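You operate a simulated robot arm through the tools that you are given. There is no shell and no other tool.

You run a simulated robot arm. Do the job below in one go: nothing can be reset, and whatever is moved stays where it is left.

JOB
Put things in order on the top of the refill cabinet. At the end: the blue sponge stands on top of the teal pack; the yellow scrubbing pad stands where the green peg stood; the white bottle from the top of the refill cabinet stands where the blue sponge stood; the green peg from the top of the refill cabinet stands where the white bottle stood; whatever was shut is shut again. Leave all else as you found it, and nothing knocked over.
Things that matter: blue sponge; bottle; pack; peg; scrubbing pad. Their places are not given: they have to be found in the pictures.

Only the result counts: the job must be done as asked and must still hold three seconds after the hand-in. Knocking over, shifting, dropping, spilling or breaking anything else fails it.

ROBOT AND FRAMES
A 6-joint arm with a two-finger parallel gripper, fixed in place. Base frame: the origin is at the foot of the arm, x ahead of it, y to its left, z up; the work surface is at about z = 880. Units: mm, rad, N and s.
With the tool pointing down near the work surface it reaches from about 240 to 640 mm from the base axis. Its first joint turns from -1.152 to 1.152 rad. Payload 2.7 kg.
The TCP is the grasp point between the finger pads, 23 mm short of the fingertips. In the tool frame z runs along the fingers and y along their closing line. The gripper opens to 94 mm. The fingers are 38 mm wide and 10 mm thick; the gripper's body (54 by 96 mm) begins 39 mm behind the TCP.
Orientation is that of the tool frame in the base frame, as a unit quaternion [w, x, y, z]. With the fingers straight down and closing along the base's y, the tool's x points along the base's -x, its y along +y and its z along -z.

CONTROLS
- The arm moves only by the tool arm_command. Its argument "plan" is a list of rows, each an object of numbers (a shift or turn left out is 0, a gripper value left out holds the last): "tx", "ty", "tz": the shift along the tool's x, y, z in mm; "ax", "ay", "az": the turn, a rotation vector about the tool's x, y, z in rad; "gripper": the opening in per cent of the stroke, from 0 (shut) to 100 (fully open). In form: [{"tx": .., "ty": .., "tz": .., "ax": .., "ay": .., "az": .., "gripper": ..}, ...]. A call has 1 to 20 rows; each row shifts and turns the commanded pose from where the row before left it, along the tool's axes as they then stand. Each row takes 0.2 s and may step no farther than 50 mm and 0.15 rad from the row before; otherwise, or with a gripper value out of range, the whole call is refused. A pose out of reach is approached as far as the arm can. The call stops where the force on the tool passes 40 N (or 10 N more than at its start, if that is more) or the arm is blocked; 0.2 s more then pass. Each finger travels about 45 mm/s and halts on what it meets, pressing with about 22 N; the grip force reading is that of the motor and also rises with nothing between the fingers. The clock runs only during rows and for 0.2 s after the last one: add rows that do not move to give the fingers time. It gives the time, the measured TCP pose, the force on the tool (base axes), the opening and the grip force at its end, in the units of the frame above (readings bear some noise), with the torque about the TCP (base axes, N m) and any sound that the robot's microphone picked up.
- Cameras (640 x 400 px; columns grow to the right, rows downward): "scene" is fixed at [94.6, -453.7, 1404.9]; the picture's right is [0.54, -0.84, 0.00], its down [-0.49, -0.31, -0.82] and it looks along [0.69, 0.44, -0.58] (base axes); focal length 264 px, centre (320, 200). "wrist" rides on the gripper at [87, 16, -74] in the tool frame; the picture's right is [-0.18, 0.98, 0.00], its down [-0.58, -0.11, -0.81] and it looks along [-0.79, -0.15, 0.59] (tool axes); focal length 243 px, centre (320, 200).
- snapshot(camera): a new picture of that camera. It takes no simulated time.
- locate(camera, pixels): there is no depth. For up to 12 entries [column, row, z] of the newest picture of that camera ("zoom" is the newest enlarged one), the place [x, y] in the base frame at which the ray of that pixel passes the height z, good to about 2 mm. It takes no simulated time.
- close_up(camera, box): a new picture of the part [left, top, right, bottom] of that camera's present view, enlarged. It takes no simulated time.
- hand_in(): hands the job in; it is judged then, once.

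Unless the task says otherwise, let go and move clear before handing in.

The tools are called after "Request:" as a command line: name --argument value ..., lists and objects as JSON in quotes. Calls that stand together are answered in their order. arm_command: Moves the arm, as the interface text tells. Its arguments: {"type":"object","properties":{"plan":{"type":"array"}},"required":["plan"]} The other tools are called the same way: snapshot (camera) takes a picture; locate (camera, pixels) gives the place at which the rays of pixels pass given heights; close_up (camera, box) takes an enlarged picture of a part of a camera's view; hand_in () hands the job in.

At the start:

```text
time_s: 0.0
tool_pos: [388.7, 168.6, 1244.6]
tcp_rot: [0.0, 0.0, 1.0, 0.001]
ft_force: [-0.3, -0.7, 0.0]
wrist_torque: [-0.01, 0.03, -0.01]
finger_gap: 94.1
grasp_force: 0.1
```

scene: 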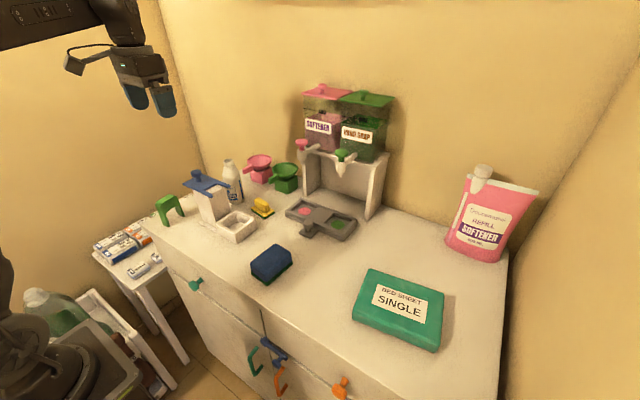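
wrist: 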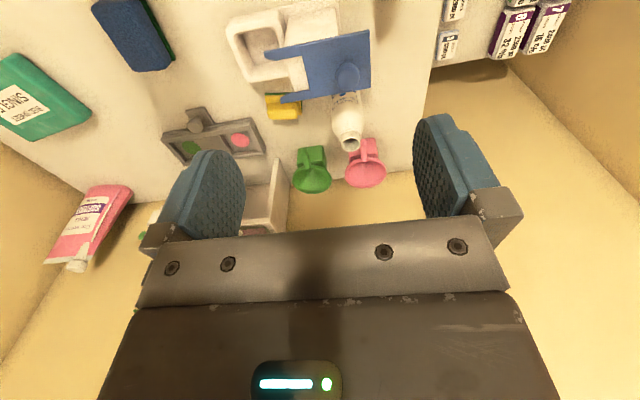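

The scene picture shows the blue sponge near (271,265), the teal pack near (400,310), a yellow item near (262,208), a white bottle near (232,180) and a green thing near (168,208). I'll take enlarged views to tell them apart before I move.

Request:
close_up --camera "scene" --box '[140, 140, 300, 240]'

Request:
close_up --camera "scene" --box '[220, 220, 460, 370]'

Request:
close_up --camera "wrist" --box '[220, 0, 460, 150]'

Request:
close_up --camera "scene" --box '[0, 200, 240, 350]'

```text
4.00 times, centred on (220, 190) of scene
```

zoom: 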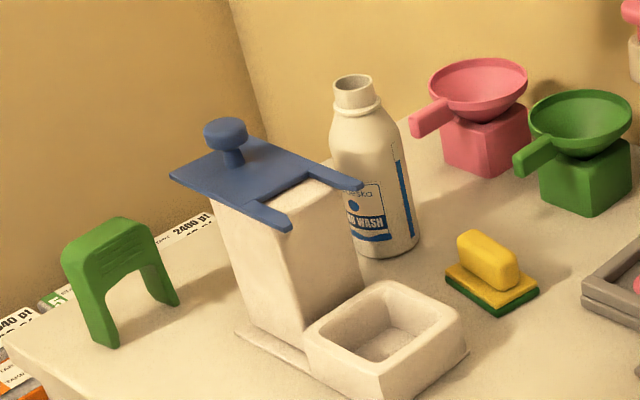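

```text
2.67 times, centred on (340, 295) of scene
```

zoom: 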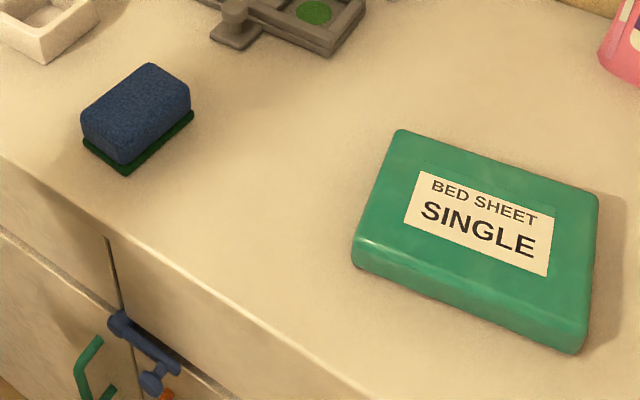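

```text
2.67 times, centred on (340, 75) of wrist
```

zoom: 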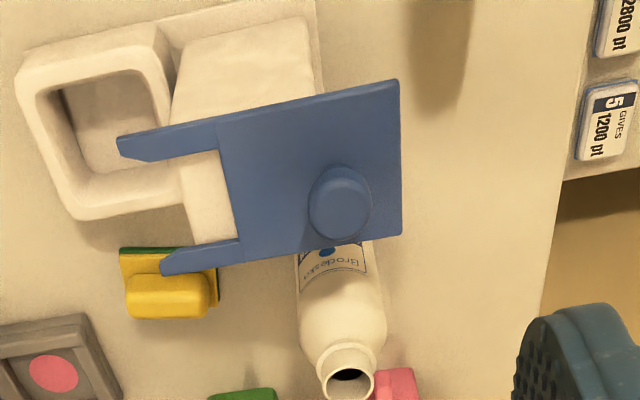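

```text
2.67 times, centred on (120, 275) of scene
```

zoom: 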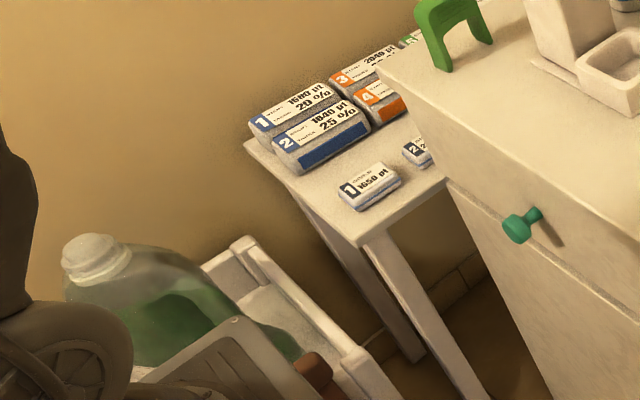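

The pieces are identifiable: green U-shaped peg, white open-topped "hand wash" bottle behind a white dispenser with a blue lid, yellow pad on a green base. I'll zoom more tightly on each to get pixel-exact outlines.

Request:
close_up --camera "scene" --box '[239, 235, 303, 295]'

Request:
close_up --camera "scene" --box '[145, 185, 209, 235]'

Request:
close_up --camera "scene" --box '[200, 150, 280, 220]'

Request:
close_up --camera "scene" --box '[340, 260, 460, 360]'

```text
6.67 times, centred on (271, 265) of scene
```

zoom: 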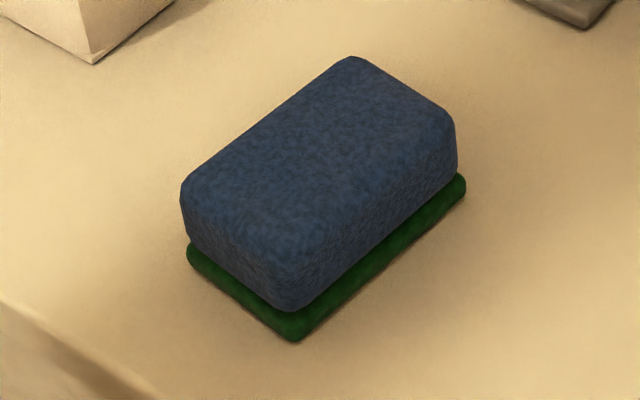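

```text
8.00 times, centred on (177, 210) of scene
```

zoom: 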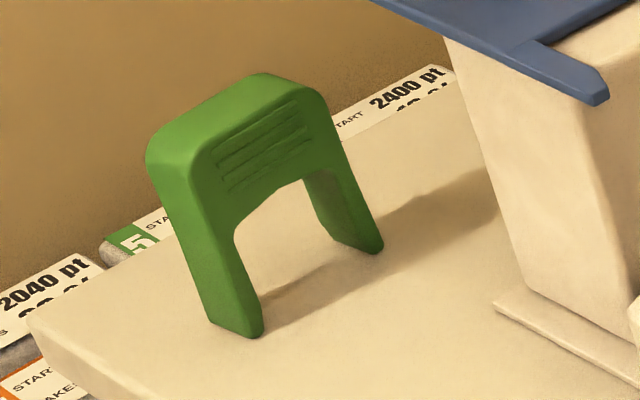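

```text
5.71 times, centred on (240, 185) of scene
```

zoom: 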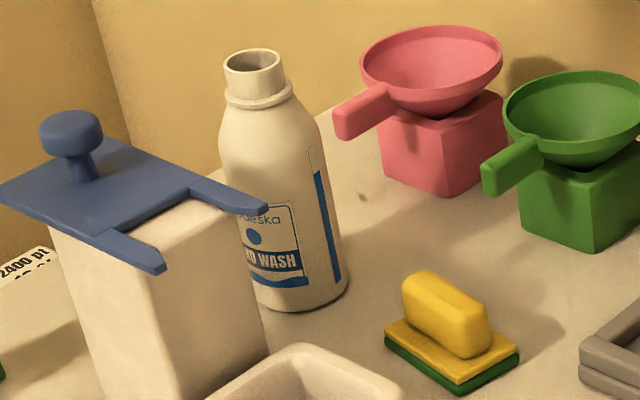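

```text
4.00 times, centred on (400, 310) of scene
```

zoom: 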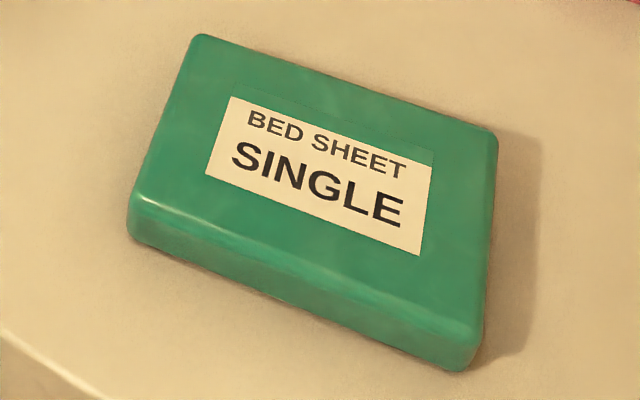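

Peg feet show near scene (166,226) and (182,216), bottle base near (237,204), sponge base corners near (251,272), (267,286), (293,263), and pack corners near (352,317), (436,353), (444,294). I'll turn these into base coordinates.

Request:
locate --camera "scene" --pixels '[[251.05, 272.5, 880], [267.4, 286.3, 880], [292.9, 263.5, 880], [250.3, 262.75, 915], [275.5, 243.55, 915], [290.8, 251.5, 915], [163.25, 225.25, 880], [167.9, 227.25, 880], [169.75, 226.9, 880], [178.9, 214.75, 880], [183.5, 216.9, 880], [184.9, 216, 880]]'

Request:
locate --camera "scene" --pixels '[[235.6, 204.6, 880], [244.9, 199.5, 880], [228.4, 160.5, 1020], [251.4, 211.25, 880], [264.5, 219.1, 880], [274.8, 213.35, 880], [351.75, 317.5, 880], [436.25, 353, 880], [370, 268.75, 915], [444.25, 293.75, 915], [355, 310, 915], [436, 342, 915]]'

Request:
snapshot --camera "wrist"

```text
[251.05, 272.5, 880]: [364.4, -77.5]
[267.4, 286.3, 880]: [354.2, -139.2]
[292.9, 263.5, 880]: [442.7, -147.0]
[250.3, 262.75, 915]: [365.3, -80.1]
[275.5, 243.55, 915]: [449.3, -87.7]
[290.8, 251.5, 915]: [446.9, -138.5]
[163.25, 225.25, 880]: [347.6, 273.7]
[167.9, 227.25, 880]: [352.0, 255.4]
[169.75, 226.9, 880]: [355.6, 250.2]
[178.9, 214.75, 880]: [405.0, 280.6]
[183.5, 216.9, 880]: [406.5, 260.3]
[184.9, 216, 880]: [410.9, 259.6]
```

```text
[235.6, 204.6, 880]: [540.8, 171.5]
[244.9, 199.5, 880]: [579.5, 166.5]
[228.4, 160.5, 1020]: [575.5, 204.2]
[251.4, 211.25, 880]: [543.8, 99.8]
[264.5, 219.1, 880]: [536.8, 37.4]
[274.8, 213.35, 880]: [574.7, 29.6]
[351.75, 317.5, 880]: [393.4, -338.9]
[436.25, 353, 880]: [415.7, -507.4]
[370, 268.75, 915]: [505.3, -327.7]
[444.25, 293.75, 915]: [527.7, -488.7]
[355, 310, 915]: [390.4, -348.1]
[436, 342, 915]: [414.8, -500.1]
```

```text
taken
```

wrist: 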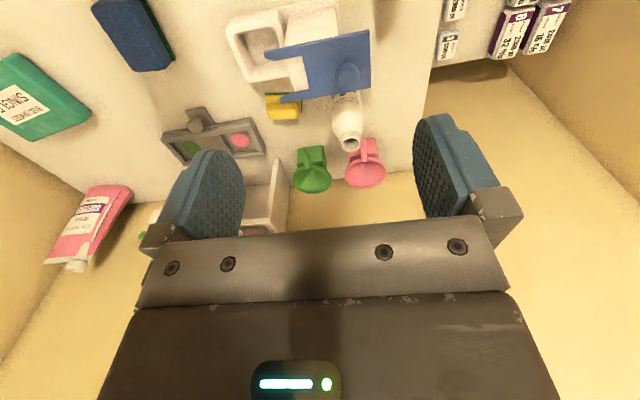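

The wrist view has +y to its right and +x downward, and the blue lid (wrist tips at (265,50), (281,98)) overhangs next to the bottle. I'll triangulate the lid, the knob and the bottle rim from both cameras to get heights.

Request:
locate --camera "scene" --pixels '[[212.5, 197.5, 980], [212.5, 197.5, 1040], [230.5, 186.25, 980], [230.5, 186.25, 1040], [182.5, 184.5, 980], [182.5, 184.5, 1040], [200, 174.5, 980], [200, 174.5, 1040], [196.25, 170, 1000], [196.25, 170, 1060], [228.4, 160.5, 1000], [228.4, 160.5, 1060]]'

Request:
locate --camera "wrist" --pixels '[[265, 50, 980], [265, 50, 1040], [281, 100, 980], [281, 100, 1040], [371, 30, 980], [371, 30, 1040], [370, 88, 980], [370, 88, 1040], [348, 75, 1000], [348, 75, 1060], [350, 143, 1000], [350, 143, 1060]]'

```text
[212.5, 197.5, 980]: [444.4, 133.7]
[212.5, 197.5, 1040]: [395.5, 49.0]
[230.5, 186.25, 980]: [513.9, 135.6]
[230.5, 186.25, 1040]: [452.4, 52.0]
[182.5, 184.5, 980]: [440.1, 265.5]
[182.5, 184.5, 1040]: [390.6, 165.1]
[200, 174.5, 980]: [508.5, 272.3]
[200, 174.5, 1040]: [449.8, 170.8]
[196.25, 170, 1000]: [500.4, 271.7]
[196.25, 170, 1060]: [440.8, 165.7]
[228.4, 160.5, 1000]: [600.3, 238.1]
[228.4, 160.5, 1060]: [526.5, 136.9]
```

```text
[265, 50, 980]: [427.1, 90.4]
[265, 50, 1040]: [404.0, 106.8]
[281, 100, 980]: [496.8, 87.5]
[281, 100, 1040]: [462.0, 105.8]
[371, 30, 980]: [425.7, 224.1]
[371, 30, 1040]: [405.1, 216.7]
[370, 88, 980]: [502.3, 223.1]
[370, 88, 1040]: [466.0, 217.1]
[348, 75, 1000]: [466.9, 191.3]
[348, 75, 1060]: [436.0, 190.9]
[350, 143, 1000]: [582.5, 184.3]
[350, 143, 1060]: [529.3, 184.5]
```

Triangulation puts the lid at about x 418–482, y 97–220, z≈1007, its knob near (449,191) up to about 1046, and the bottle rim near (558,185,1030). Next I'll check the cabinet's left edge, the funnels and the pack for clearances.

Request:
locate --camera "scene" --pixels '[[140.75, 225, 880], [150.2, 217.5, 880], [193.9, 197.5, 880], [259.6, 161.4, 940], [259.6, 161.4, 980], [242.6, 172.9, 930], [242.6, 172.9, 960], [254.0, 181.5, 880], [261.8, 183.9, 880], [273, 178, 880], [243, 172, 920], [155.4, 204.4, 950]]'

Request:
close_up --camera "wrist" --box '[260, 80, 420, 200]'

Request:
close_up --camera "wrist" --box '[0, 0, 200, 140]'

```text
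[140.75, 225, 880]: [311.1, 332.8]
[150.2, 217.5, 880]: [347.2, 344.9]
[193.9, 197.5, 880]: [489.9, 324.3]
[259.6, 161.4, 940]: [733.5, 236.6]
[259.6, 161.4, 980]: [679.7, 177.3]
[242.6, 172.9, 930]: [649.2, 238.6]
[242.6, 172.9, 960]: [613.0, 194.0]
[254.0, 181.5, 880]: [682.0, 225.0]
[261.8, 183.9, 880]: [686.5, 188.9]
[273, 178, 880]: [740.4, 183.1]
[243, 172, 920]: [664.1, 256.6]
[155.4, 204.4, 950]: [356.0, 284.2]
```

```text
3.33 times, centred on (340, 140) of wrist
```

zoom: 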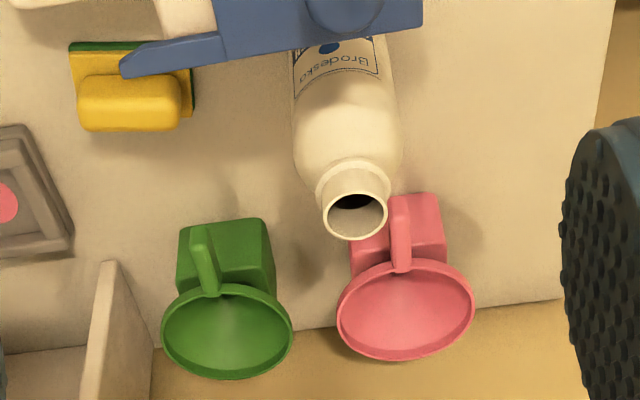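

```text
2.86 times, centred on (100, 70) of wrist
```

zoom: 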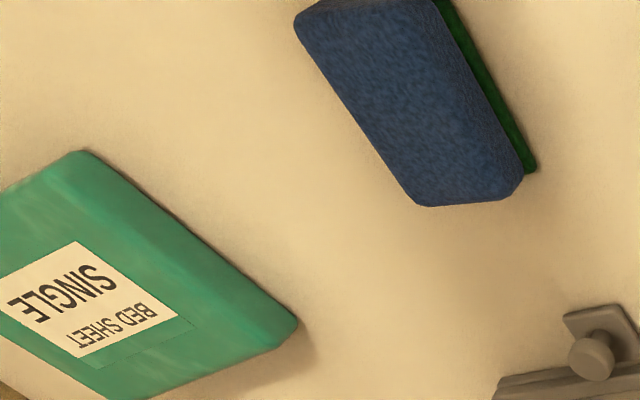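

The cabinet top's left edge is at y≈330, the pink funnel's handle tip is beyond x≈620, and the sponge lies with its long axis about −6° from x around (403,−112). I'll move to a high point in front of the sponge and look again.

Request:
arm_command --plan '[{"tx": 7, "ty": -40.1, "tz": 13.5}, {"tx": 7, "ty": -40.1, "tz": 13.5}, {"tx": 7, "ty": -40.1, "tz": 13.5}, {"tx": 7, "ty": -40.1, "tz": 13.5}, {"tx": 7, "ty": -40.1, "tz": 13.5}, {"tx": 7, "ty": -40.1, "tz": 13.5}, {"tx": 7, "ty": -40.1, "tz": 13.5}, {}, {}]'

Request:
snapshot --camera "wrist"

Request:
snapshot --camera "scene"

```text
time_s: 2.0
tool_pos: [341.2, -112.0, 1150.7]
tcp_rot: [0.0, 0.0, 1.0, 0.0]
ft_force: [-0.5, -0.9, 0.5]
wrist_torque: [0.01, -0.04, -0.02]
finger_gap: 94.0
grasp_force: 0.1
```

```text
taken
```

wrist: 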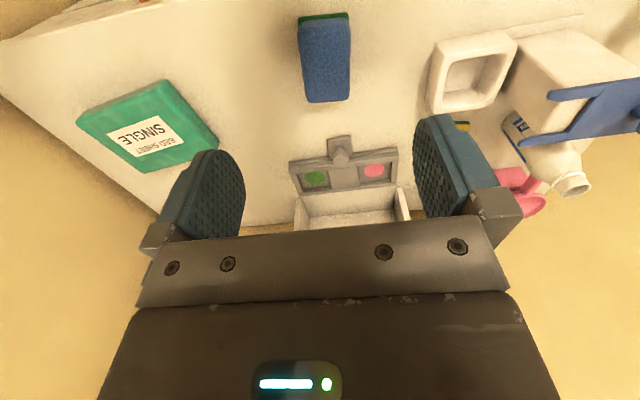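

```text
taken
```

scene: 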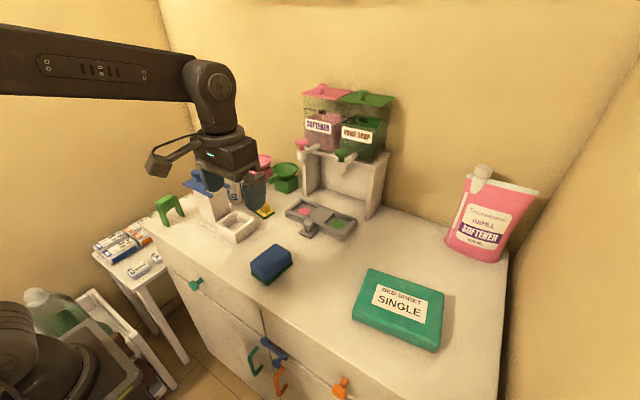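

The sponge now sits at wrist (325,57) and the pack at (150,125). I'll enlarge both for accurate corners and heights.

Request:
close_up --camera "wrist" --box '[275, 0, 379, 110]'

Request:
close_up --camera "wrist" --box '[60, 70, 230, 180]'

```text
3.64 times, centred on (327, 55) of wrist
```

zoom: 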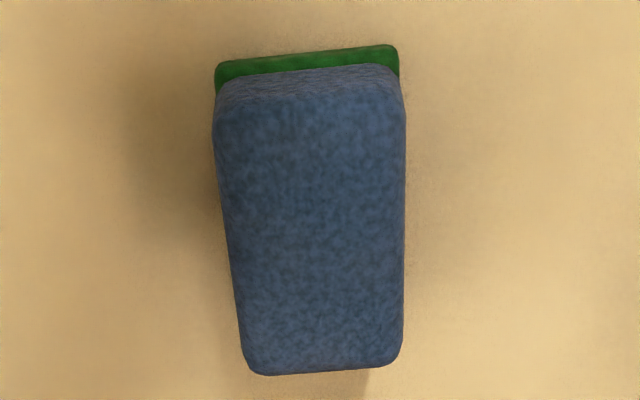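

```text
3.64 times, centred on (145, 125) of wrist
```

zoom: 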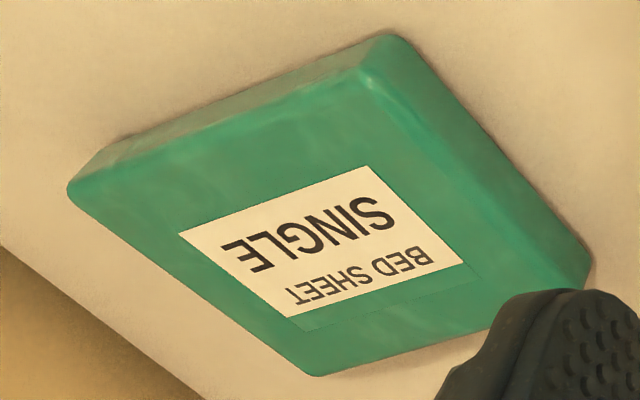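

I'll triangulate the sponge top corners and the pack's label corners (wrist (159,116), (106,134), (185,142), (136,157)) against the scene view.

Request:
locate --camera "wrist" --pixels '[[158.75, 115.7, 900], [158.75, 115.7, 930], [106.5, 133.8, 900], [106.5, 133.8, 930], [184.6, 142.3, 900], [184.6, 142.3, 930], [298.1, 18.1, 880], [348.2, 12.6, 880], [299, 31.6, 920], [350.1, 27.5, 920], [349.6, 99.6, 920], [306.9, 102.3, 920]]'

Request:
locate --camera "scene" --pixels '[[371.25, 303.75, 900], [371.25, 303.75, 930], [425, 324, 900], [425, 324, 930], [378, 284.25, 900], [378, 284.25, 930], [250.3, 262.75, 920], [275.5, 243.55, 920], [290.8, 251.5, 920], [428.25, 301.25, 900], [428.25, 301.25, 930]]'

Request:
locate --camera "wrist" --pixels '[[135.9, 157.2, 900], [135.9, 157.2, 930]]'

```text
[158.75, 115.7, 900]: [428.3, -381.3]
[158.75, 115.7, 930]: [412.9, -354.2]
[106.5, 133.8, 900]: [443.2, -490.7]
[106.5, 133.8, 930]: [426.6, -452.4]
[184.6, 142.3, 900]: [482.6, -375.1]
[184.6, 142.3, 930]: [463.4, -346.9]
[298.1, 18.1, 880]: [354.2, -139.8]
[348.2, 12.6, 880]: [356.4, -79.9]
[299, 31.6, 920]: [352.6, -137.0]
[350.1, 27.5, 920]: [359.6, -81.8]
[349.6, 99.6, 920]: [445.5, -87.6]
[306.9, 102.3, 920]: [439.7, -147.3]
```

```text
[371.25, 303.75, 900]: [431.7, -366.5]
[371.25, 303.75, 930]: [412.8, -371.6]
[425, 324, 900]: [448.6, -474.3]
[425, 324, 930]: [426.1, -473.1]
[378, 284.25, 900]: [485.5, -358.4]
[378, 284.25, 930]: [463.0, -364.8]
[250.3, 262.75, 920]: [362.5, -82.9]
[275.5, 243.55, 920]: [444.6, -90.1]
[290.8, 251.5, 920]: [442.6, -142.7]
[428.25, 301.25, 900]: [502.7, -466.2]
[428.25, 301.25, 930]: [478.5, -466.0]
```

```text
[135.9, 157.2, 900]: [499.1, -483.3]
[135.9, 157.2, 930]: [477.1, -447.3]
```

Results agree: pack top is z≈914 with its label centre at (456,−417) and long axis about 8° off y; the sponge is 40 mm high, centred at (401,−113), yaw about −0.09 rad. I'll go above the sponge with matching yaw, and check the pouch's place.

Request:
arm_command --plan '[{"tx": -12, "ty": -0.2, "tz": 30}, {"tx": -12, "ty": -0.2, "tz": 30}, {"tx": -12, "ty": -0.2, "tz": 30}, {"tx": -12, "ty": -0.2, "tz": 30}, {"tx": -12, "ty": -0.2, "tz": 30}, {"az": 0.09}, {}, {}]'

Request:
snapshot --camera "wrist"

Request:
snapshot --camera "scene"

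Request:
locate --camera "scene" --pixels '[[446, 246, 880], [497, 262, 880], [450, 236, 900], [500, 255, 900]]'

```text
time_s: 3.8
tool_pos: [400.1, -113.1, 1000.4]
tcp_rot: [-0.001, 0.045, 0.999, 0.0]
ft_force: [-0.1, -0.2, -0.3]
wrist_torque: [0.0, 0.02, 0.0]
finger_gap: 94.1
grasp_force: 0.1
```

```text
taken
```

wrist: 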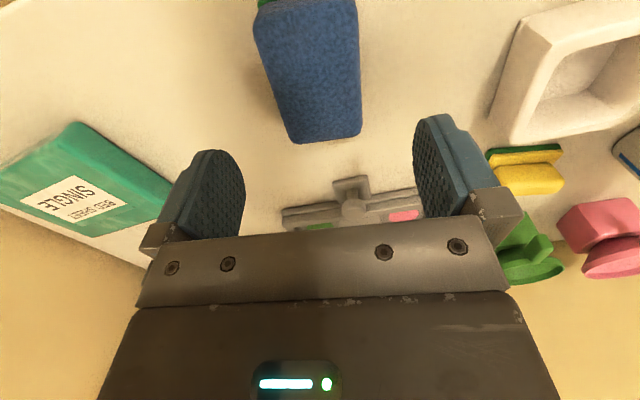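

```text
taken
```

scene: 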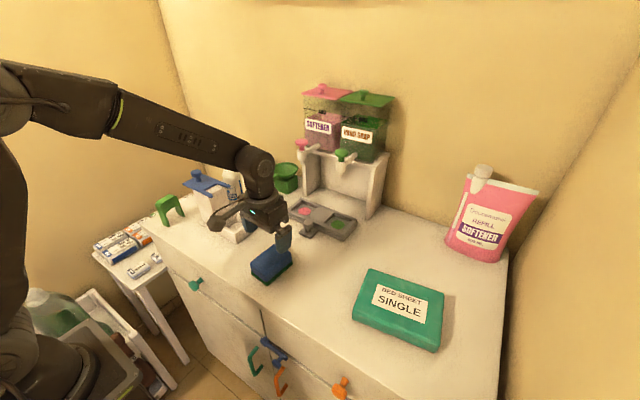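

```text
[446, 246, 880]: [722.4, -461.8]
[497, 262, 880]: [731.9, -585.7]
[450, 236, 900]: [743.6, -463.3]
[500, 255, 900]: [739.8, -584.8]
```

The gripper is above the sponge, whose top far corners show at wrist (297,141) and (361,130). I'll verify its centre line in this closer view before descending.

Request:
locate --camera "wrist" --pixels '[[297, 141, 920], [361, 131, 920], [254, 25, 920], [357, 3, 920], [280, 100, 920], [360, 90, 920]]'

```text
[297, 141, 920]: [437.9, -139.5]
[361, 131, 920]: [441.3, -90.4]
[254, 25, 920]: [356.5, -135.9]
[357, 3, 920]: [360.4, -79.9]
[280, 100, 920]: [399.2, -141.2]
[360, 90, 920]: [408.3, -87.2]
```

The sponge's sides at x≈400 are y≈−141 and −86, so the TCP is centred. I'll descend to z≈914 and close on the blue body.

Request:
arm_command --plan '[{"tz": 30}, {"tz": 30}, {"tz": 18}, {"tz": 8}, {}, {}]'

Request:
snapshot --camera "scene"

```text
time_s: 5.2
tool_pos: [399.0, -114.0, 915.6]
tcp_rot: [0.0, 0.045, 0.999, 0.0]
ft_force: [0.2, -0.6, 0.3]
wrist_torque: [0.02, -0.03, 0.01]
finger_gap: 94.1
grasp_force: 0.1
```

```text
taken
```

scene: 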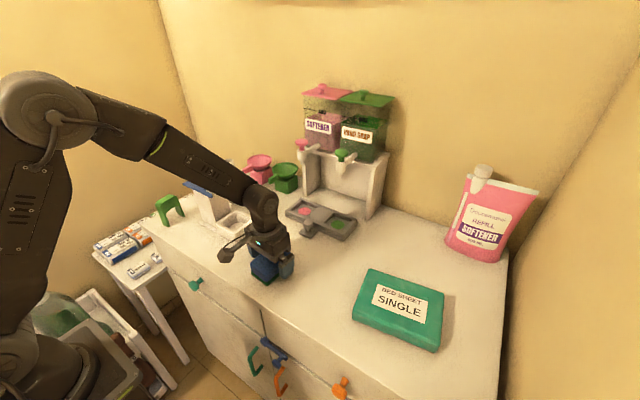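

Now at z≈916 with no contact force. I'll close the fingers and give them time.

Request:
arm_command --plan '[{"gripper": 40}, {}, {}, {}, {}, {}]'

```text
time_s: 6.6
tool_pos: [399.7, -113.5, 916.1]
tcp_rot: [0.0, 0.046, 0.999, 0.001]
ft_force: [0.1, 0.1, 0.6]
wrist_torque: [0.03, 0.03, -0.01]
finger_gap: 59.5
grasp_force: 22.1
```

The sponge is held (gap 59.5, 22 N). I'll lift 100 mm and carry it over to above the pack centre.

Request:
arm_command --plan '[{"tz": -15}, {"tz": -30}, {"tz": -30}, {"tz": -25}, {"tx": -10.4, "ty": -37.2}, {"tx": -10.4, "ty": -37.2}, {"tx": -10.4, "ty": -37.2}, {"tx": -10.4, "ty": -37.2}, {"tx": -10.4, "ty": -37.2}, {"tx": -10.4, "ty": -37.2}, {"tx": -10.4, "ty": -37.2}, {"tx": -10.4, "ty": -37.2}, {}, {}]'

Request:
snapshot --camera "scene"

```text
time_s: 9.6
tool_pos: [455.6, -415.7, 1015.1]
tcp_rot: [0.001, 0.045, 0.999, 0.0]
ft_force: [-1.0, 0.5, 0.0]
wrist_torque: [-0.01, -0.02, 0.02]
finger_gap: 59.3
grasp_force: 21.9
```

```text
taken
```

scene: 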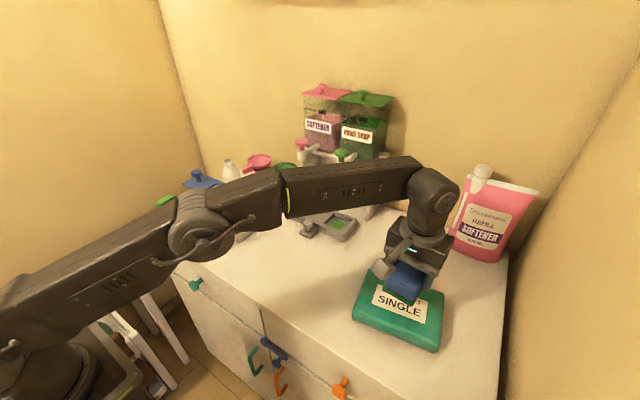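

The sponge is now above the pack. I'll turn the tool 1.33 rad so that the sponge's long side follows the pack's long side, then check.

Request:
arm_command --plan '[{"az": 0.1333}, {"az": 0.1333}, {"az": 0.1333}, {"az": 0.1333}, {"az": 0.1333}, {"az": 0.1333}, {"az": 0.1333}, {"az": 0.1333}, {"az": 0.1333}, {"az": 0.1333}, {}, {}]'

Request:
snapshot --camera "scene"

Request:
snapshot --camera "wrist"

```text
time_s: 12.2
tool_pos: [456.0, -416.8, 1014.2]
tcp_rot: [0.0, 0.654, 0.757, 0.0]
ft_force: [-0.3, 0.5, 0.2]
wrist_torque: [0.0, 0.0, -0.02]
finger_gap: 59.0
grasp_force: 21.9
```

```text
taken
```

scene: 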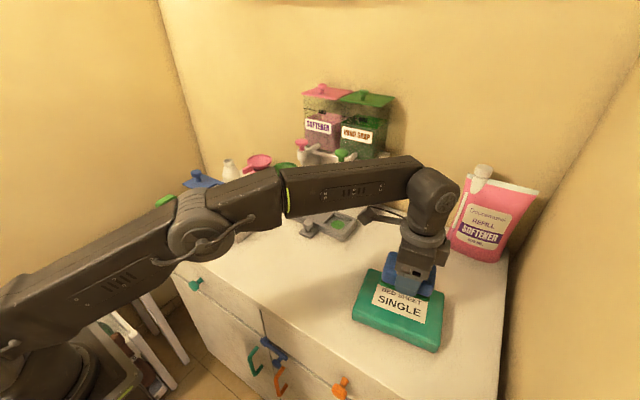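

```text
taken
```

wrist: 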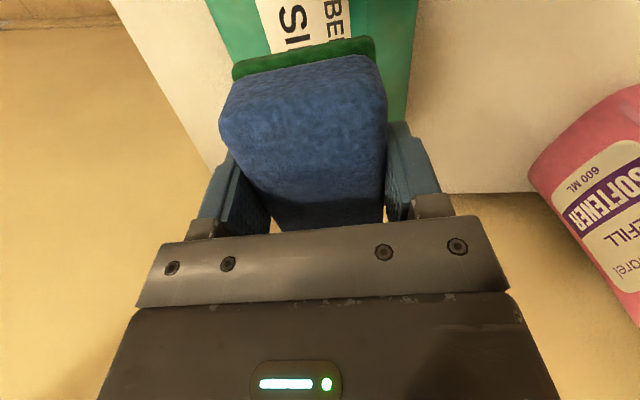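

The sponge is square with the pack (green base edge parallel to the pack edge at wrist (300,55)). I'll lower it about 58 mm and then read the force before touching down.

Request:
arm_command --plan '[{"tz": 25}, {"tz": 20}, {"tz": 10}, {"tz": 4}, {}, {}]'

Request:
close_up --camera "scene" --box '[340, 220, 460, 360]'

```text
time_s: 13.6
tool_pos: [456.2, -417.3, 957.2]
tcp_rot: [0.0, 0.653, 0.757, 0.0]
ft_force: [0.6, -1.1, -0.1]
wrist_torque: [-0.02, 0.01, 0.03]
finger_gap: 59.6
grasp_force: 21.8
```

```text
2.86 times, centred on (400, 290) of scene
```

zoom: 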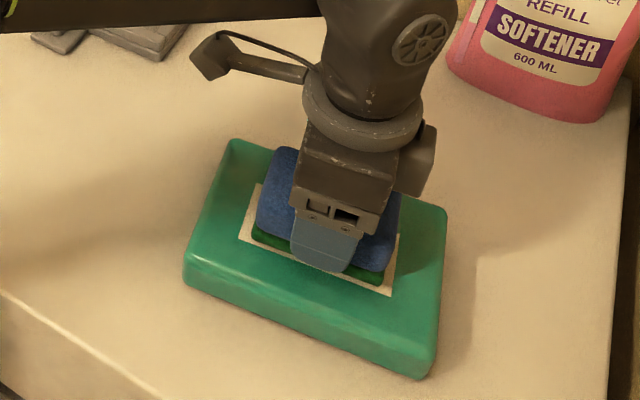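

The sponge hovers about 7 mm above the pack. I'll lower in small steps and watch the vertical force.

Request:
arm_command --plan '[{"tz": 2}, {"tz": 2}, {"tz": 1}, {}]'

```text
time_s: 14.6
tool_pos: [455.6, -417.6, 952.1]
tcp_rot: [-0.001, 0.654, 0.757, 0.0]
ft_force: [0.1, 0.5, 1.5]
wrist_torque: [-0.03, 0.01, 0.0]
finger_gap: 59.3
grasp_force: 22.8
```

Request:
arm_command --plan '[{"tz": 1}, {"tz": 1}, {}]'

```text
time_s: 15.4
tool_pos: [455.1, -416.9, 952.2]
tcp_rot: [0.002, 0.653, 0.757, -0.001]
ft_force: [-2.5, 1.7, 16.0]
wrist_torque: [0.33, 0.28, 0.01]
finger_gap: 59.5
grasp_force: 21.7
```

The upward force rose to 16 N at z≈952, so the sponge is seated on the pack. I'll ease off 1.5 mm and open the fingers.

Request:
arm_command --plan '[{"tz": -1.5}, {}, {"gripper": 85}, {}, {}, {}]'

Request:
close_up --camera "scene" --box '[340, 220, 460, 360]'

```text
time_s: 16.8
tool_pos: [456.3, -416.7, 950.7]
tcp_rot: [0.0, 0.653, 0.757, 0.0]
ft_force: [0.2, 0.0, 0.1]
wrist_torque: [-0.01, 0.02, -0.02]
finger_gap: 80.0
grasp_force: 0.2
```

```text
2.86 times, centred on (400, 290) of scene
```

zoom: 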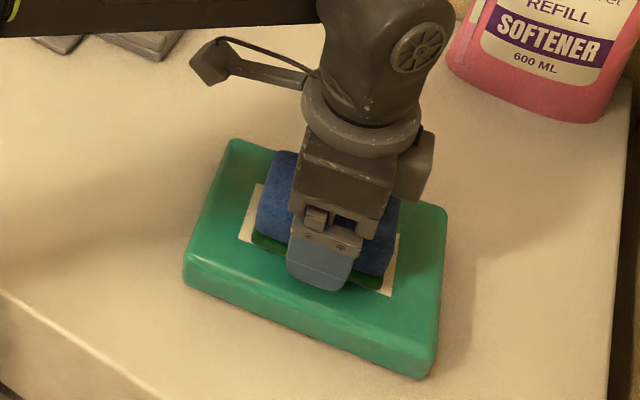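

The fingers are clear of the sponge and the forces are zero. I'll go straight up and check that the sponge stays.

Request:
arm_command --plan '[{"tz": -15}, {"tz": -30}, {"tz": -40}, {"tz": -40}, {"tz": -25, "gripper": 100}, {}]'

Request:
close_up --camera "scene" --box '[340, 220, 460, 360]'

```text
time_s: 18.2
tool_pos: [446.5, -409.3, 1096.7]
tcp_rot: [0.0, 0.654, 0.757, -0.001]
ft_force: [0.3, -0.1, 0.0]
wrist_torque: [0.0, 0.0, 0.02]
finger_gap: 93.9
grasp_force: 0.0
out of reach, approached as far as the arm can: row 4, 5
```

```text
2.86 times, centred on (400, 290) of scene
```

zoom: 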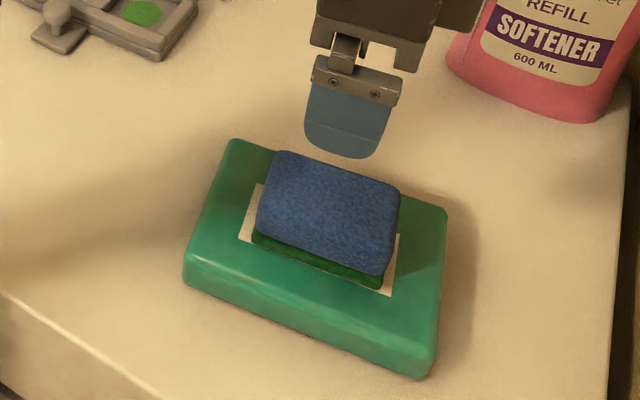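

The sponge sits flat and centred on the pack. The arm's reach shrinks at height (rows 4–5 were limited), so I'll move back to a central spot at (380,−50) before turning the tool.

Request:
arm_command --plan '[{"tx": 41.58, "ty": -2.34}, {"tx": 41.58, "ty": -2.34}, {"tx": 41.58, "ty": -2.34}, {"tx": 41.58, "ty": -2.34}, {"tx": 41.58, "ty": -2.34}, {"tx": 41.58, "ty": -2.34}, {"tx": 41.58, "ty": -2.34}, {"tx": 41.58, "ty": -2.34}, {"tx": 41.58, "ty": -2.34}, {}, {}]'

Request:
arm_command --plan '[{"az": -0.1497}, {"az": -0.1497}, {"az": -0.1497}, {"az": -0.1497}, {"az": -0.1497}, {"az": -0.1497}, {"az": -0.1497}, {"az": -0.1497}, {"az": -0.1497}, {"az": -0.1497}, {"az": -0.1497}, {"az": -0.1497}, {"az": -0.1497}, {"az": -0.1497}, {"az": -0.1497}, {"az": -0.1497}, {"az": -0.1497}, {"az": -0.1497}, {"az": -0.1497}, {"az": -0.1497}]'

Request:
snapshot --camera "wrist"

Request:
snapshot --camera "scene"

```text
time_s: 20.6
tool_pos: [371.8, -42.3, 1097.8]
tcp_rot: [-0.001, 0.654, 0.757, 0.0]
ft_force: [0.1, -1.2, 0.1]
wrist_torque: [0.01, 0.01, -0.03]
finger_gap: 93.8
grasp_force: 0.1
```

```text
time_s: 24.8
tool_pos: [370.8, -41.6, 1096.8]
tcp_rot: [0.0, 0.708, -0.706, 0.001]
ft_force: [-0.1, 0.9, 0.4]
wrist_torque: [0.01, 0.03, 0.04]
finger_gap: 93.8
grasp_force: 0.0
```

```text
taken
```

wrist: 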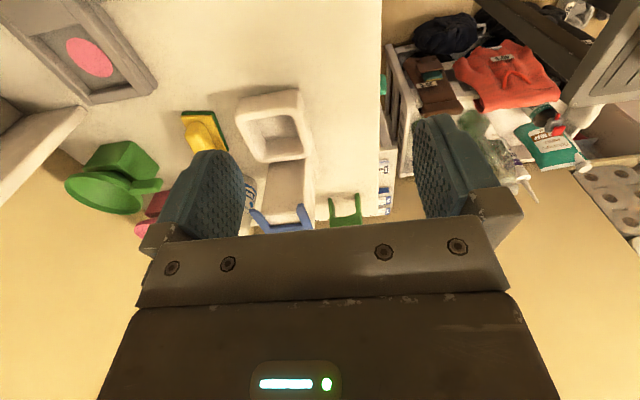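

```text
taken
```

scene: 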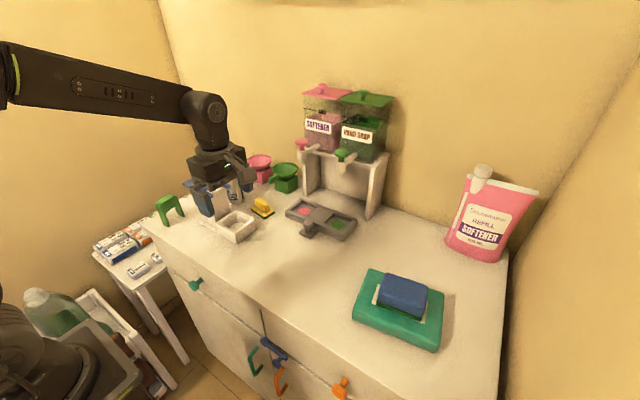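

The tool now closes along base x with the camera on the −y side. I'll move to about (520,60,1110) to look squarely at the bottle.

Request:
arm_command --plan '[{"tx": -20.3, "ty": -29.8, "tz": -2.6}, {"tx": -20.3, "ty": -29.8, "tz": -2.6}, {"tx": -20.3, "ty": -29.8, "tz": -2.6}, {"tx": -20.3, "ty": -29.8, "tz": -2.6}, {"tx": -20.3, "ty": -29.8, "tz": -2.6}, {}, {}]'

Request:
snapshot --camera "wrist"

Request:
snapshot --camera "scene"

```text
time_s: 26.4
tool_pos: [520.9, 60.1, 1110.1]
tcp_rot: [0.0, -0.707, 0.707, 0.0]
ft_force: [-0.5, 0.5, -0.1]
wrist_torque: [0.01, -0.02, 0.05]
finger_gap: 94.1
grasp_force: 0.0
```

```text
taken
```

wrist: 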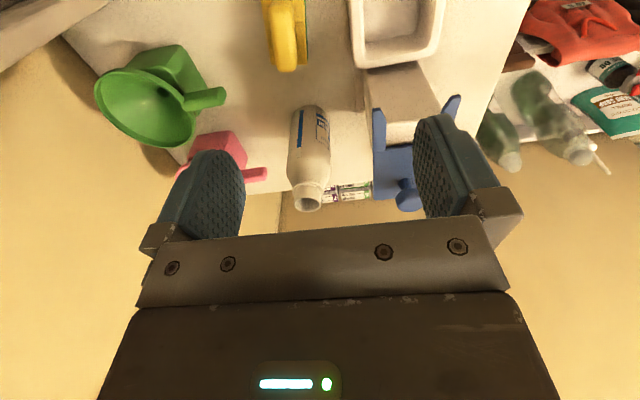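

```text
taken
```

scene: 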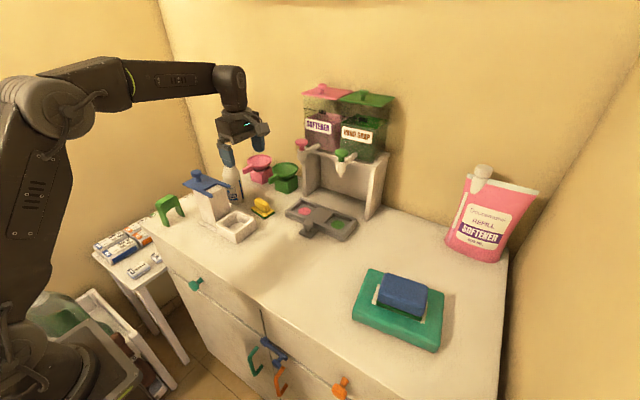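

Request:
close_up --camera "wrist" --box '[250, 90, 370, 230]'

Request:
close_up --camera "wrist" --box '[160, 80, 480, 240]'

```text
2.86 times, centred on (310, 160) of wrist
```

zoom: 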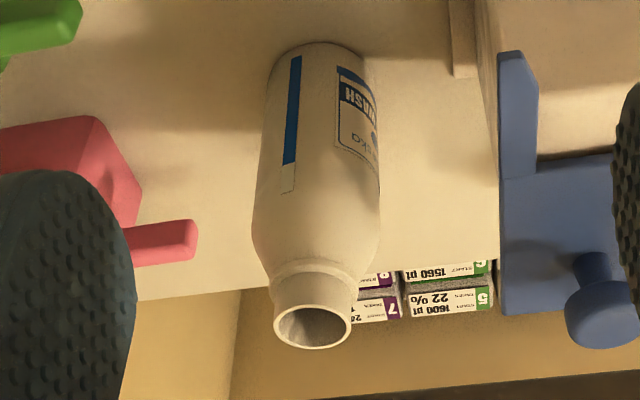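

```text
2.00 times, centred on (320, 160) of wrist
```

zoom: 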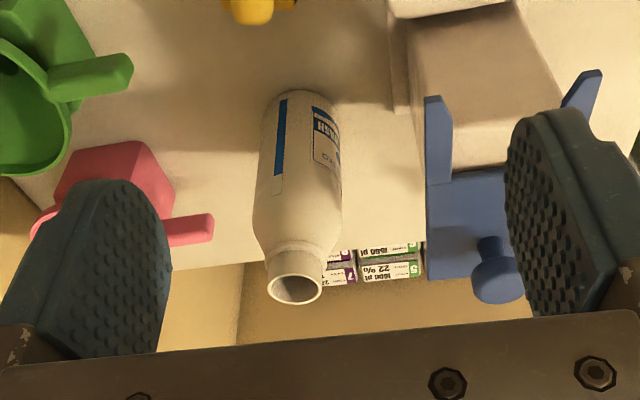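

The rim centre is at wrist (307,204) and the near base edge at (310,105). I'll compute the bottle axis and re-check the handle and lid clearances.

Request:
locate --camera "wrist" --pixels '[[307.2, 204.1, 1020], [307.2, 204.1, 1030], [307.2, 204.1, 1040], [310, 104.7, 880], [292.5, 117, 880], [324.5, 113, 880], [286.5, 168.8, 980], [331, 168.8, 980], [267, 174, 950], [373, 120, 1007], [293, 215, 1030], [322, 212, 1030]]'

Request:
close_up --camera "scene" --box '[190, 120, 300, 220]'

```text
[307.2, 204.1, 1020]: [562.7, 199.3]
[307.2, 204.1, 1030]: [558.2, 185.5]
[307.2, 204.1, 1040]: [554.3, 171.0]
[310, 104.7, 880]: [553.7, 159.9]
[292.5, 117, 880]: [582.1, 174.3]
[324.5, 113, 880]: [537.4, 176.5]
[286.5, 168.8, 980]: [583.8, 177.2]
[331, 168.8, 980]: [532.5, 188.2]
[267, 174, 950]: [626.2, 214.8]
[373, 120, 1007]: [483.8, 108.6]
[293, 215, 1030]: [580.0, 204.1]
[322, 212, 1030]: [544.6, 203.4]
```

```text
4.00 times, centred on (245, 170) of scene
```

zoom: 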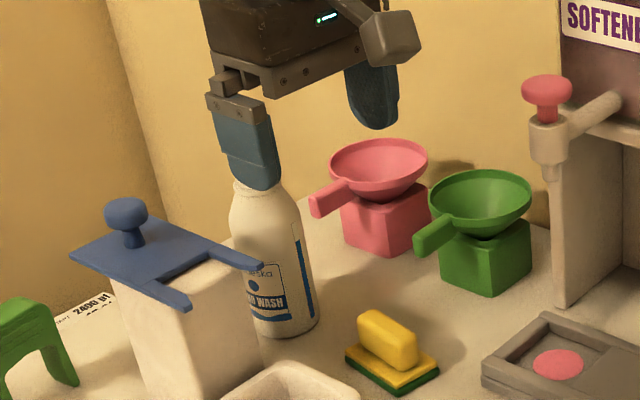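

The bottle axis comes out at (558,186.5), diameter about 54, rim z≈1030; the handle tip is at (626,215) and the lid edge at x≈484, so there is room on both sides. I'll go above the bottle at z≈1100 with an 80 % opening.

Request:
arm_command --plan '[{"tx": -31.6, "ty": -9.3, "tz": 2.5, "gripper": 80}, {"tx": -31.6, "ty": -9.3, "tz": 2.5}, {"tx": -31.6, "ty": -9.3, "tz": 2.5}, {"tx": -31.6, "ty": -9.3, "tz": 2.5}, {}, {}]'

Request:
snapshot --camera "wrist"

Request:
close_up --camera "scene" --box '[170, 90, 310, 230]'

```text
time_s: 27.8
tool_pos: [557.3, 186.0, 1100.1]
tcp_rot: [0.0, 0.707, -0.707, 0.0]
ft_force: [-0.3, -0.6, 0.1]
wrist_torque: [-0.01, 0.0, 0.0]
finger_gap: 75.3
grasp_force: 0.1
```

```text
taken
```

wrist: 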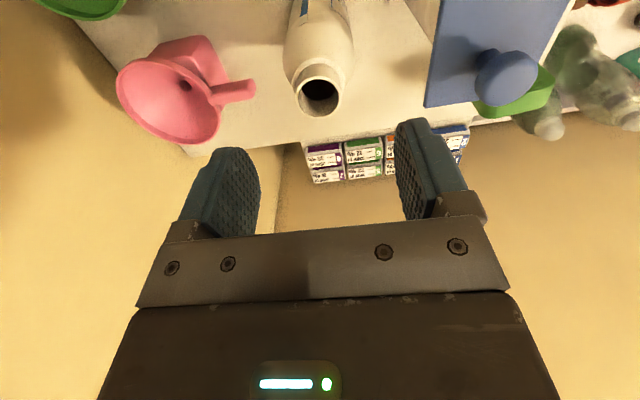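

```text
2.86 times, centred on (240, 160) of scene
```

zoom: 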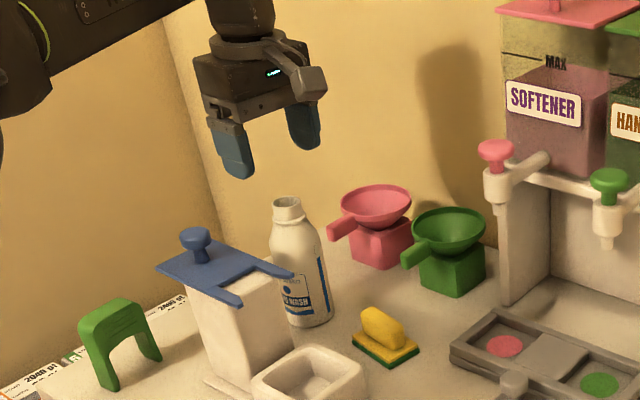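

The rim centre now shows at wrist (320,95). I'll verify it against the TCP at (557.3,186.0).

Request:
locate --camera "wrist" --pixels '[[319.5, 95, 1030], [319.5, 95, 1026], [319.5, 95, 1034], [296, 90, 1030], [343, 92, 1030], [508, 72, 1046], [254, 90, 950]]'

```text
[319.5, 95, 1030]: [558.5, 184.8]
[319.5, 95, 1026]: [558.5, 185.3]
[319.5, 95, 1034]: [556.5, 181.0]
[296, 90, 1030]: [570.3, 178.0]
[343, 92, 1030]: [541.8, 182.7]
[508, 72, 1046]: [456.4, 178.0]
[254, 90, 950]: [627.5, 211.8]
```

Rim and TCP agree within about 2 mm. I'll descend part way to z≈1040 and look again.

Request:
arm_command --plan '[{"tz": 30}, {"tz": 20}, {"tz": 10}, {}]'

Request:
snapshot --camera "wrist"

Request:
close_up --camera "scene" --box '[170, 110, 290, 220]'

```text
time_s: 28.8
tool_pos: [556.9, 186.9, 1040.8]
tcp_rot: [0.0, 0.707, -0.707, 0.0]
ft_force: [0.4, -0.2, -0.4]
wrist_torque: [0.01, 0.05, 0.01]
finger_gap: 74.8
grasp_force: 0.1
```

```text
taken
```

wrist: 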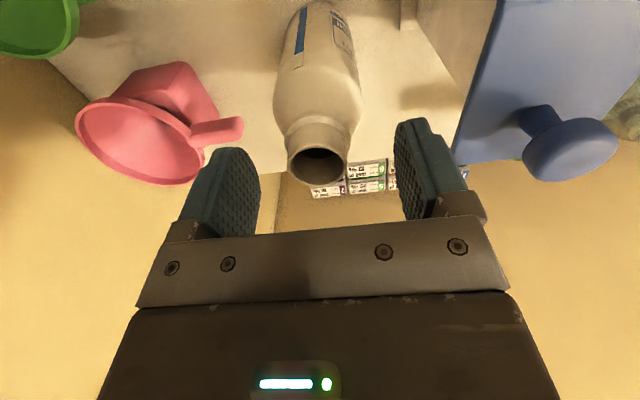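

```text
3.64 times, centred on (230, 165) of scene
```

zoom: 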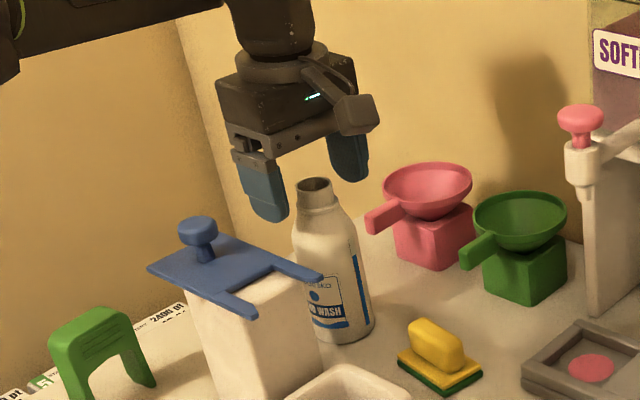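

Request:
locate --camera "wrist" --pixels '[[317.5, 165, 1030], [317.5, 165, 1028], [273, 100, 985], [362, 100, 985], [243, 125, 950], [465, 165, 1007]]'

```text
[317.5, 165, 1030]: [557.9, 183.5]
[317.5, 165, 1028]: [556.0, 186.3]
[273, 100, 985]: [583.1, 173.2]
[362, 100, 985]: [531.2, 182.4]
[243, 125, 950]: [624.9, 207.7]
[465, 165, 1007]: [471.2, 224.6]
```

The bottle is centred (axis ≈ x 557, rim z≈1028). I'll descend to TCP z≈993, leaving the palm about 4 mm above the rim.

Request:
arm_command --plan '[{"tz": 20}, {"tz": 15}, {"tz": 8}, {"tz": 4}, {}, {}]'

Request:
close_up --camera "scene" --box '[170, 110, 290, 220]'

Request:
snapshot --camera "wrist"

```text
time_s: 30.2
tool_pos: [558.1, 186.2, 994.1]
tcp_rot: [0.0, 0.707, -0.707, 0.0]
ft_force: [0.1, 0.0, 0.1]
wrist_torque: [0.01, -0.04, 0.01]
finger_gap: 75.0
grasp_force: 0.0
```

```text
3.64 times, centred on (230, 165) of scene
```

zoom: 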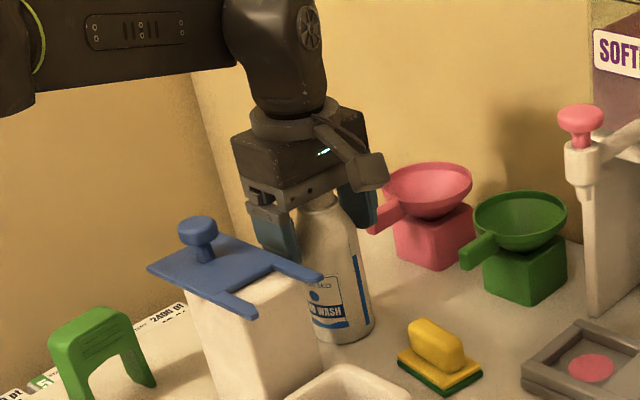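

```text
taken
```

wrist: 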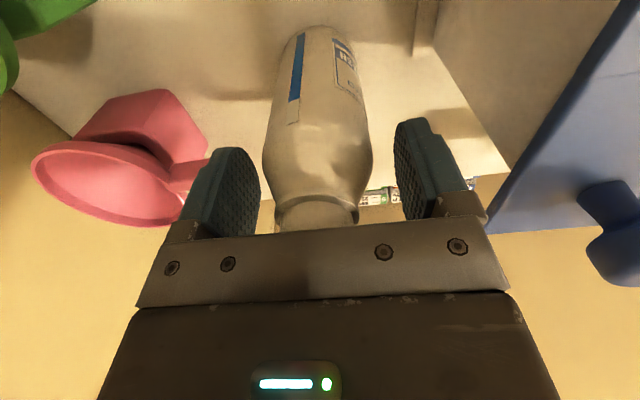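

The full-width body of the bottle lies between the finger pads (wrist rows 115–200). I'll close on it.

Request:
arm_command --plan '[{"gripper": 45}, {}, {}, {}, {}]'

Request:
snapshot --camera "wrist"

```text
time_s: 31.4
tool_pos: [556.6, 184.6, 993.8]
tcp_rot: [0.001, -0.707, 0.707, 0.001]
ft_force: [1.7, 0.6, 1.0]
wrist_torque: [0.0, -0.02, -0.02]
finger_gap: 53.7
grasp_force: 21.6
```

```text
taken
```

wrist: 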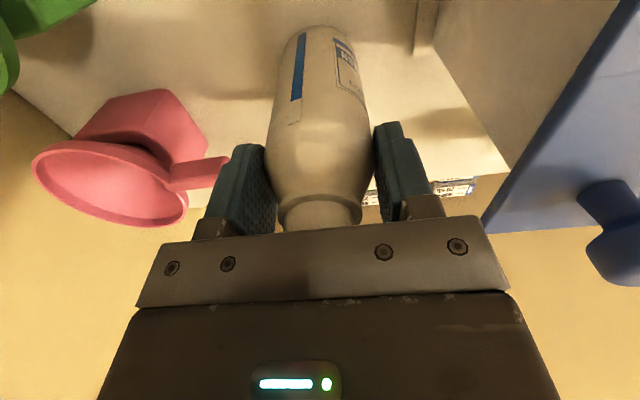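

The bottle is gripped at 53.7 mm. I'll lift it 20 mm first and check that it hangs straight.

Request:
arm_command --plan '[{"tz": -5}, {"tz": -7}, {"tz": -8}, {}, {}]'

Request:
snapshot --camera "wrist"

Request:
close_up --camera "scene" --box '[170, 110, 290, 220]'

```text
time_s: 32.6
tool_pos: [557.1, 185.7, 1013.4]
tcp_rot: [0.0, 0.707, -0.707, 0.0]
ft_force: [0.4, -0.4, -2.7]
wrist_torque: [-0.01, 0.02, 0.02]
finger_gap: 53.8
grasp_force: 21.6
```

```text
taken
```

wrist: 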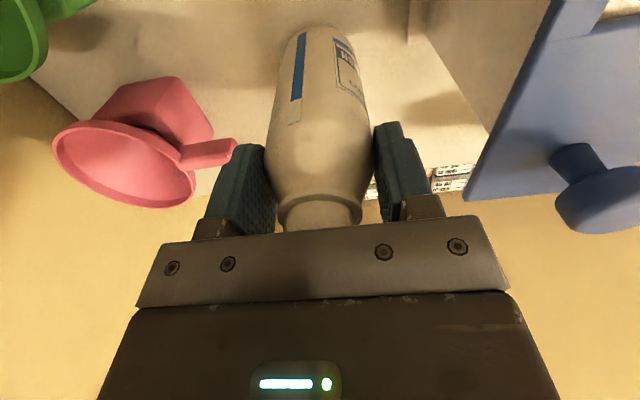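

```text
3.64 times, centred on (230, 165) of scene
```

zoom: 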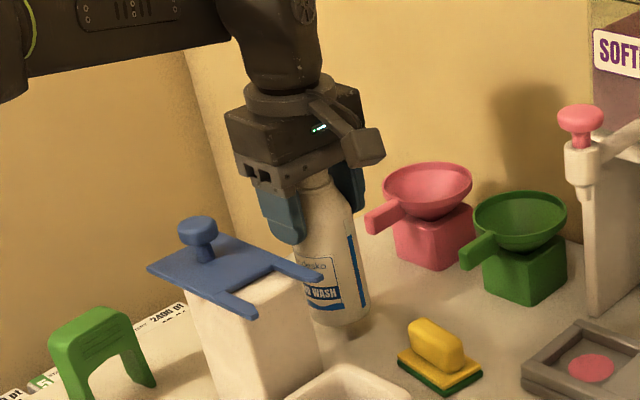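

The bottle came up without slipping or tilting. I'll lift it to about z 1073 and move it toward −y, clear of the lid.

Request:
arm_command --plan '[{"tz": -15}, {"tz": -20}, {"tz": -20}, {"tz": -5}, {"tx": 10}, {"tx": 20}, {"tx": 25}, {"tx": 25}, {"tx": 25}, {"tx": 25}, {"tx": 15}, {}, {}]'

Request:
snapshot --camera "scene"

```text
time_s: 35.4
tool_pos: [557.5, 41.3, 1075.0]
tcp_rot: [0.0, 0.707, -0.707, 0.0]
ft_force: [0.1, 0.4, -1.3]
wrist_torque: [0.03, -0.03, 0.01]
finger_gap: 53.8
grasp_force: 22.1
```

```text
taken
```

scene: 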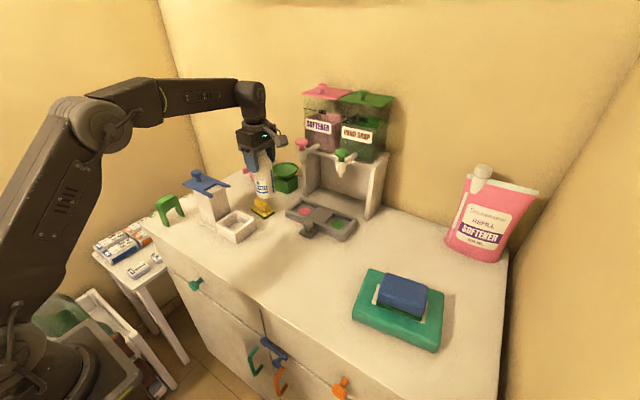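

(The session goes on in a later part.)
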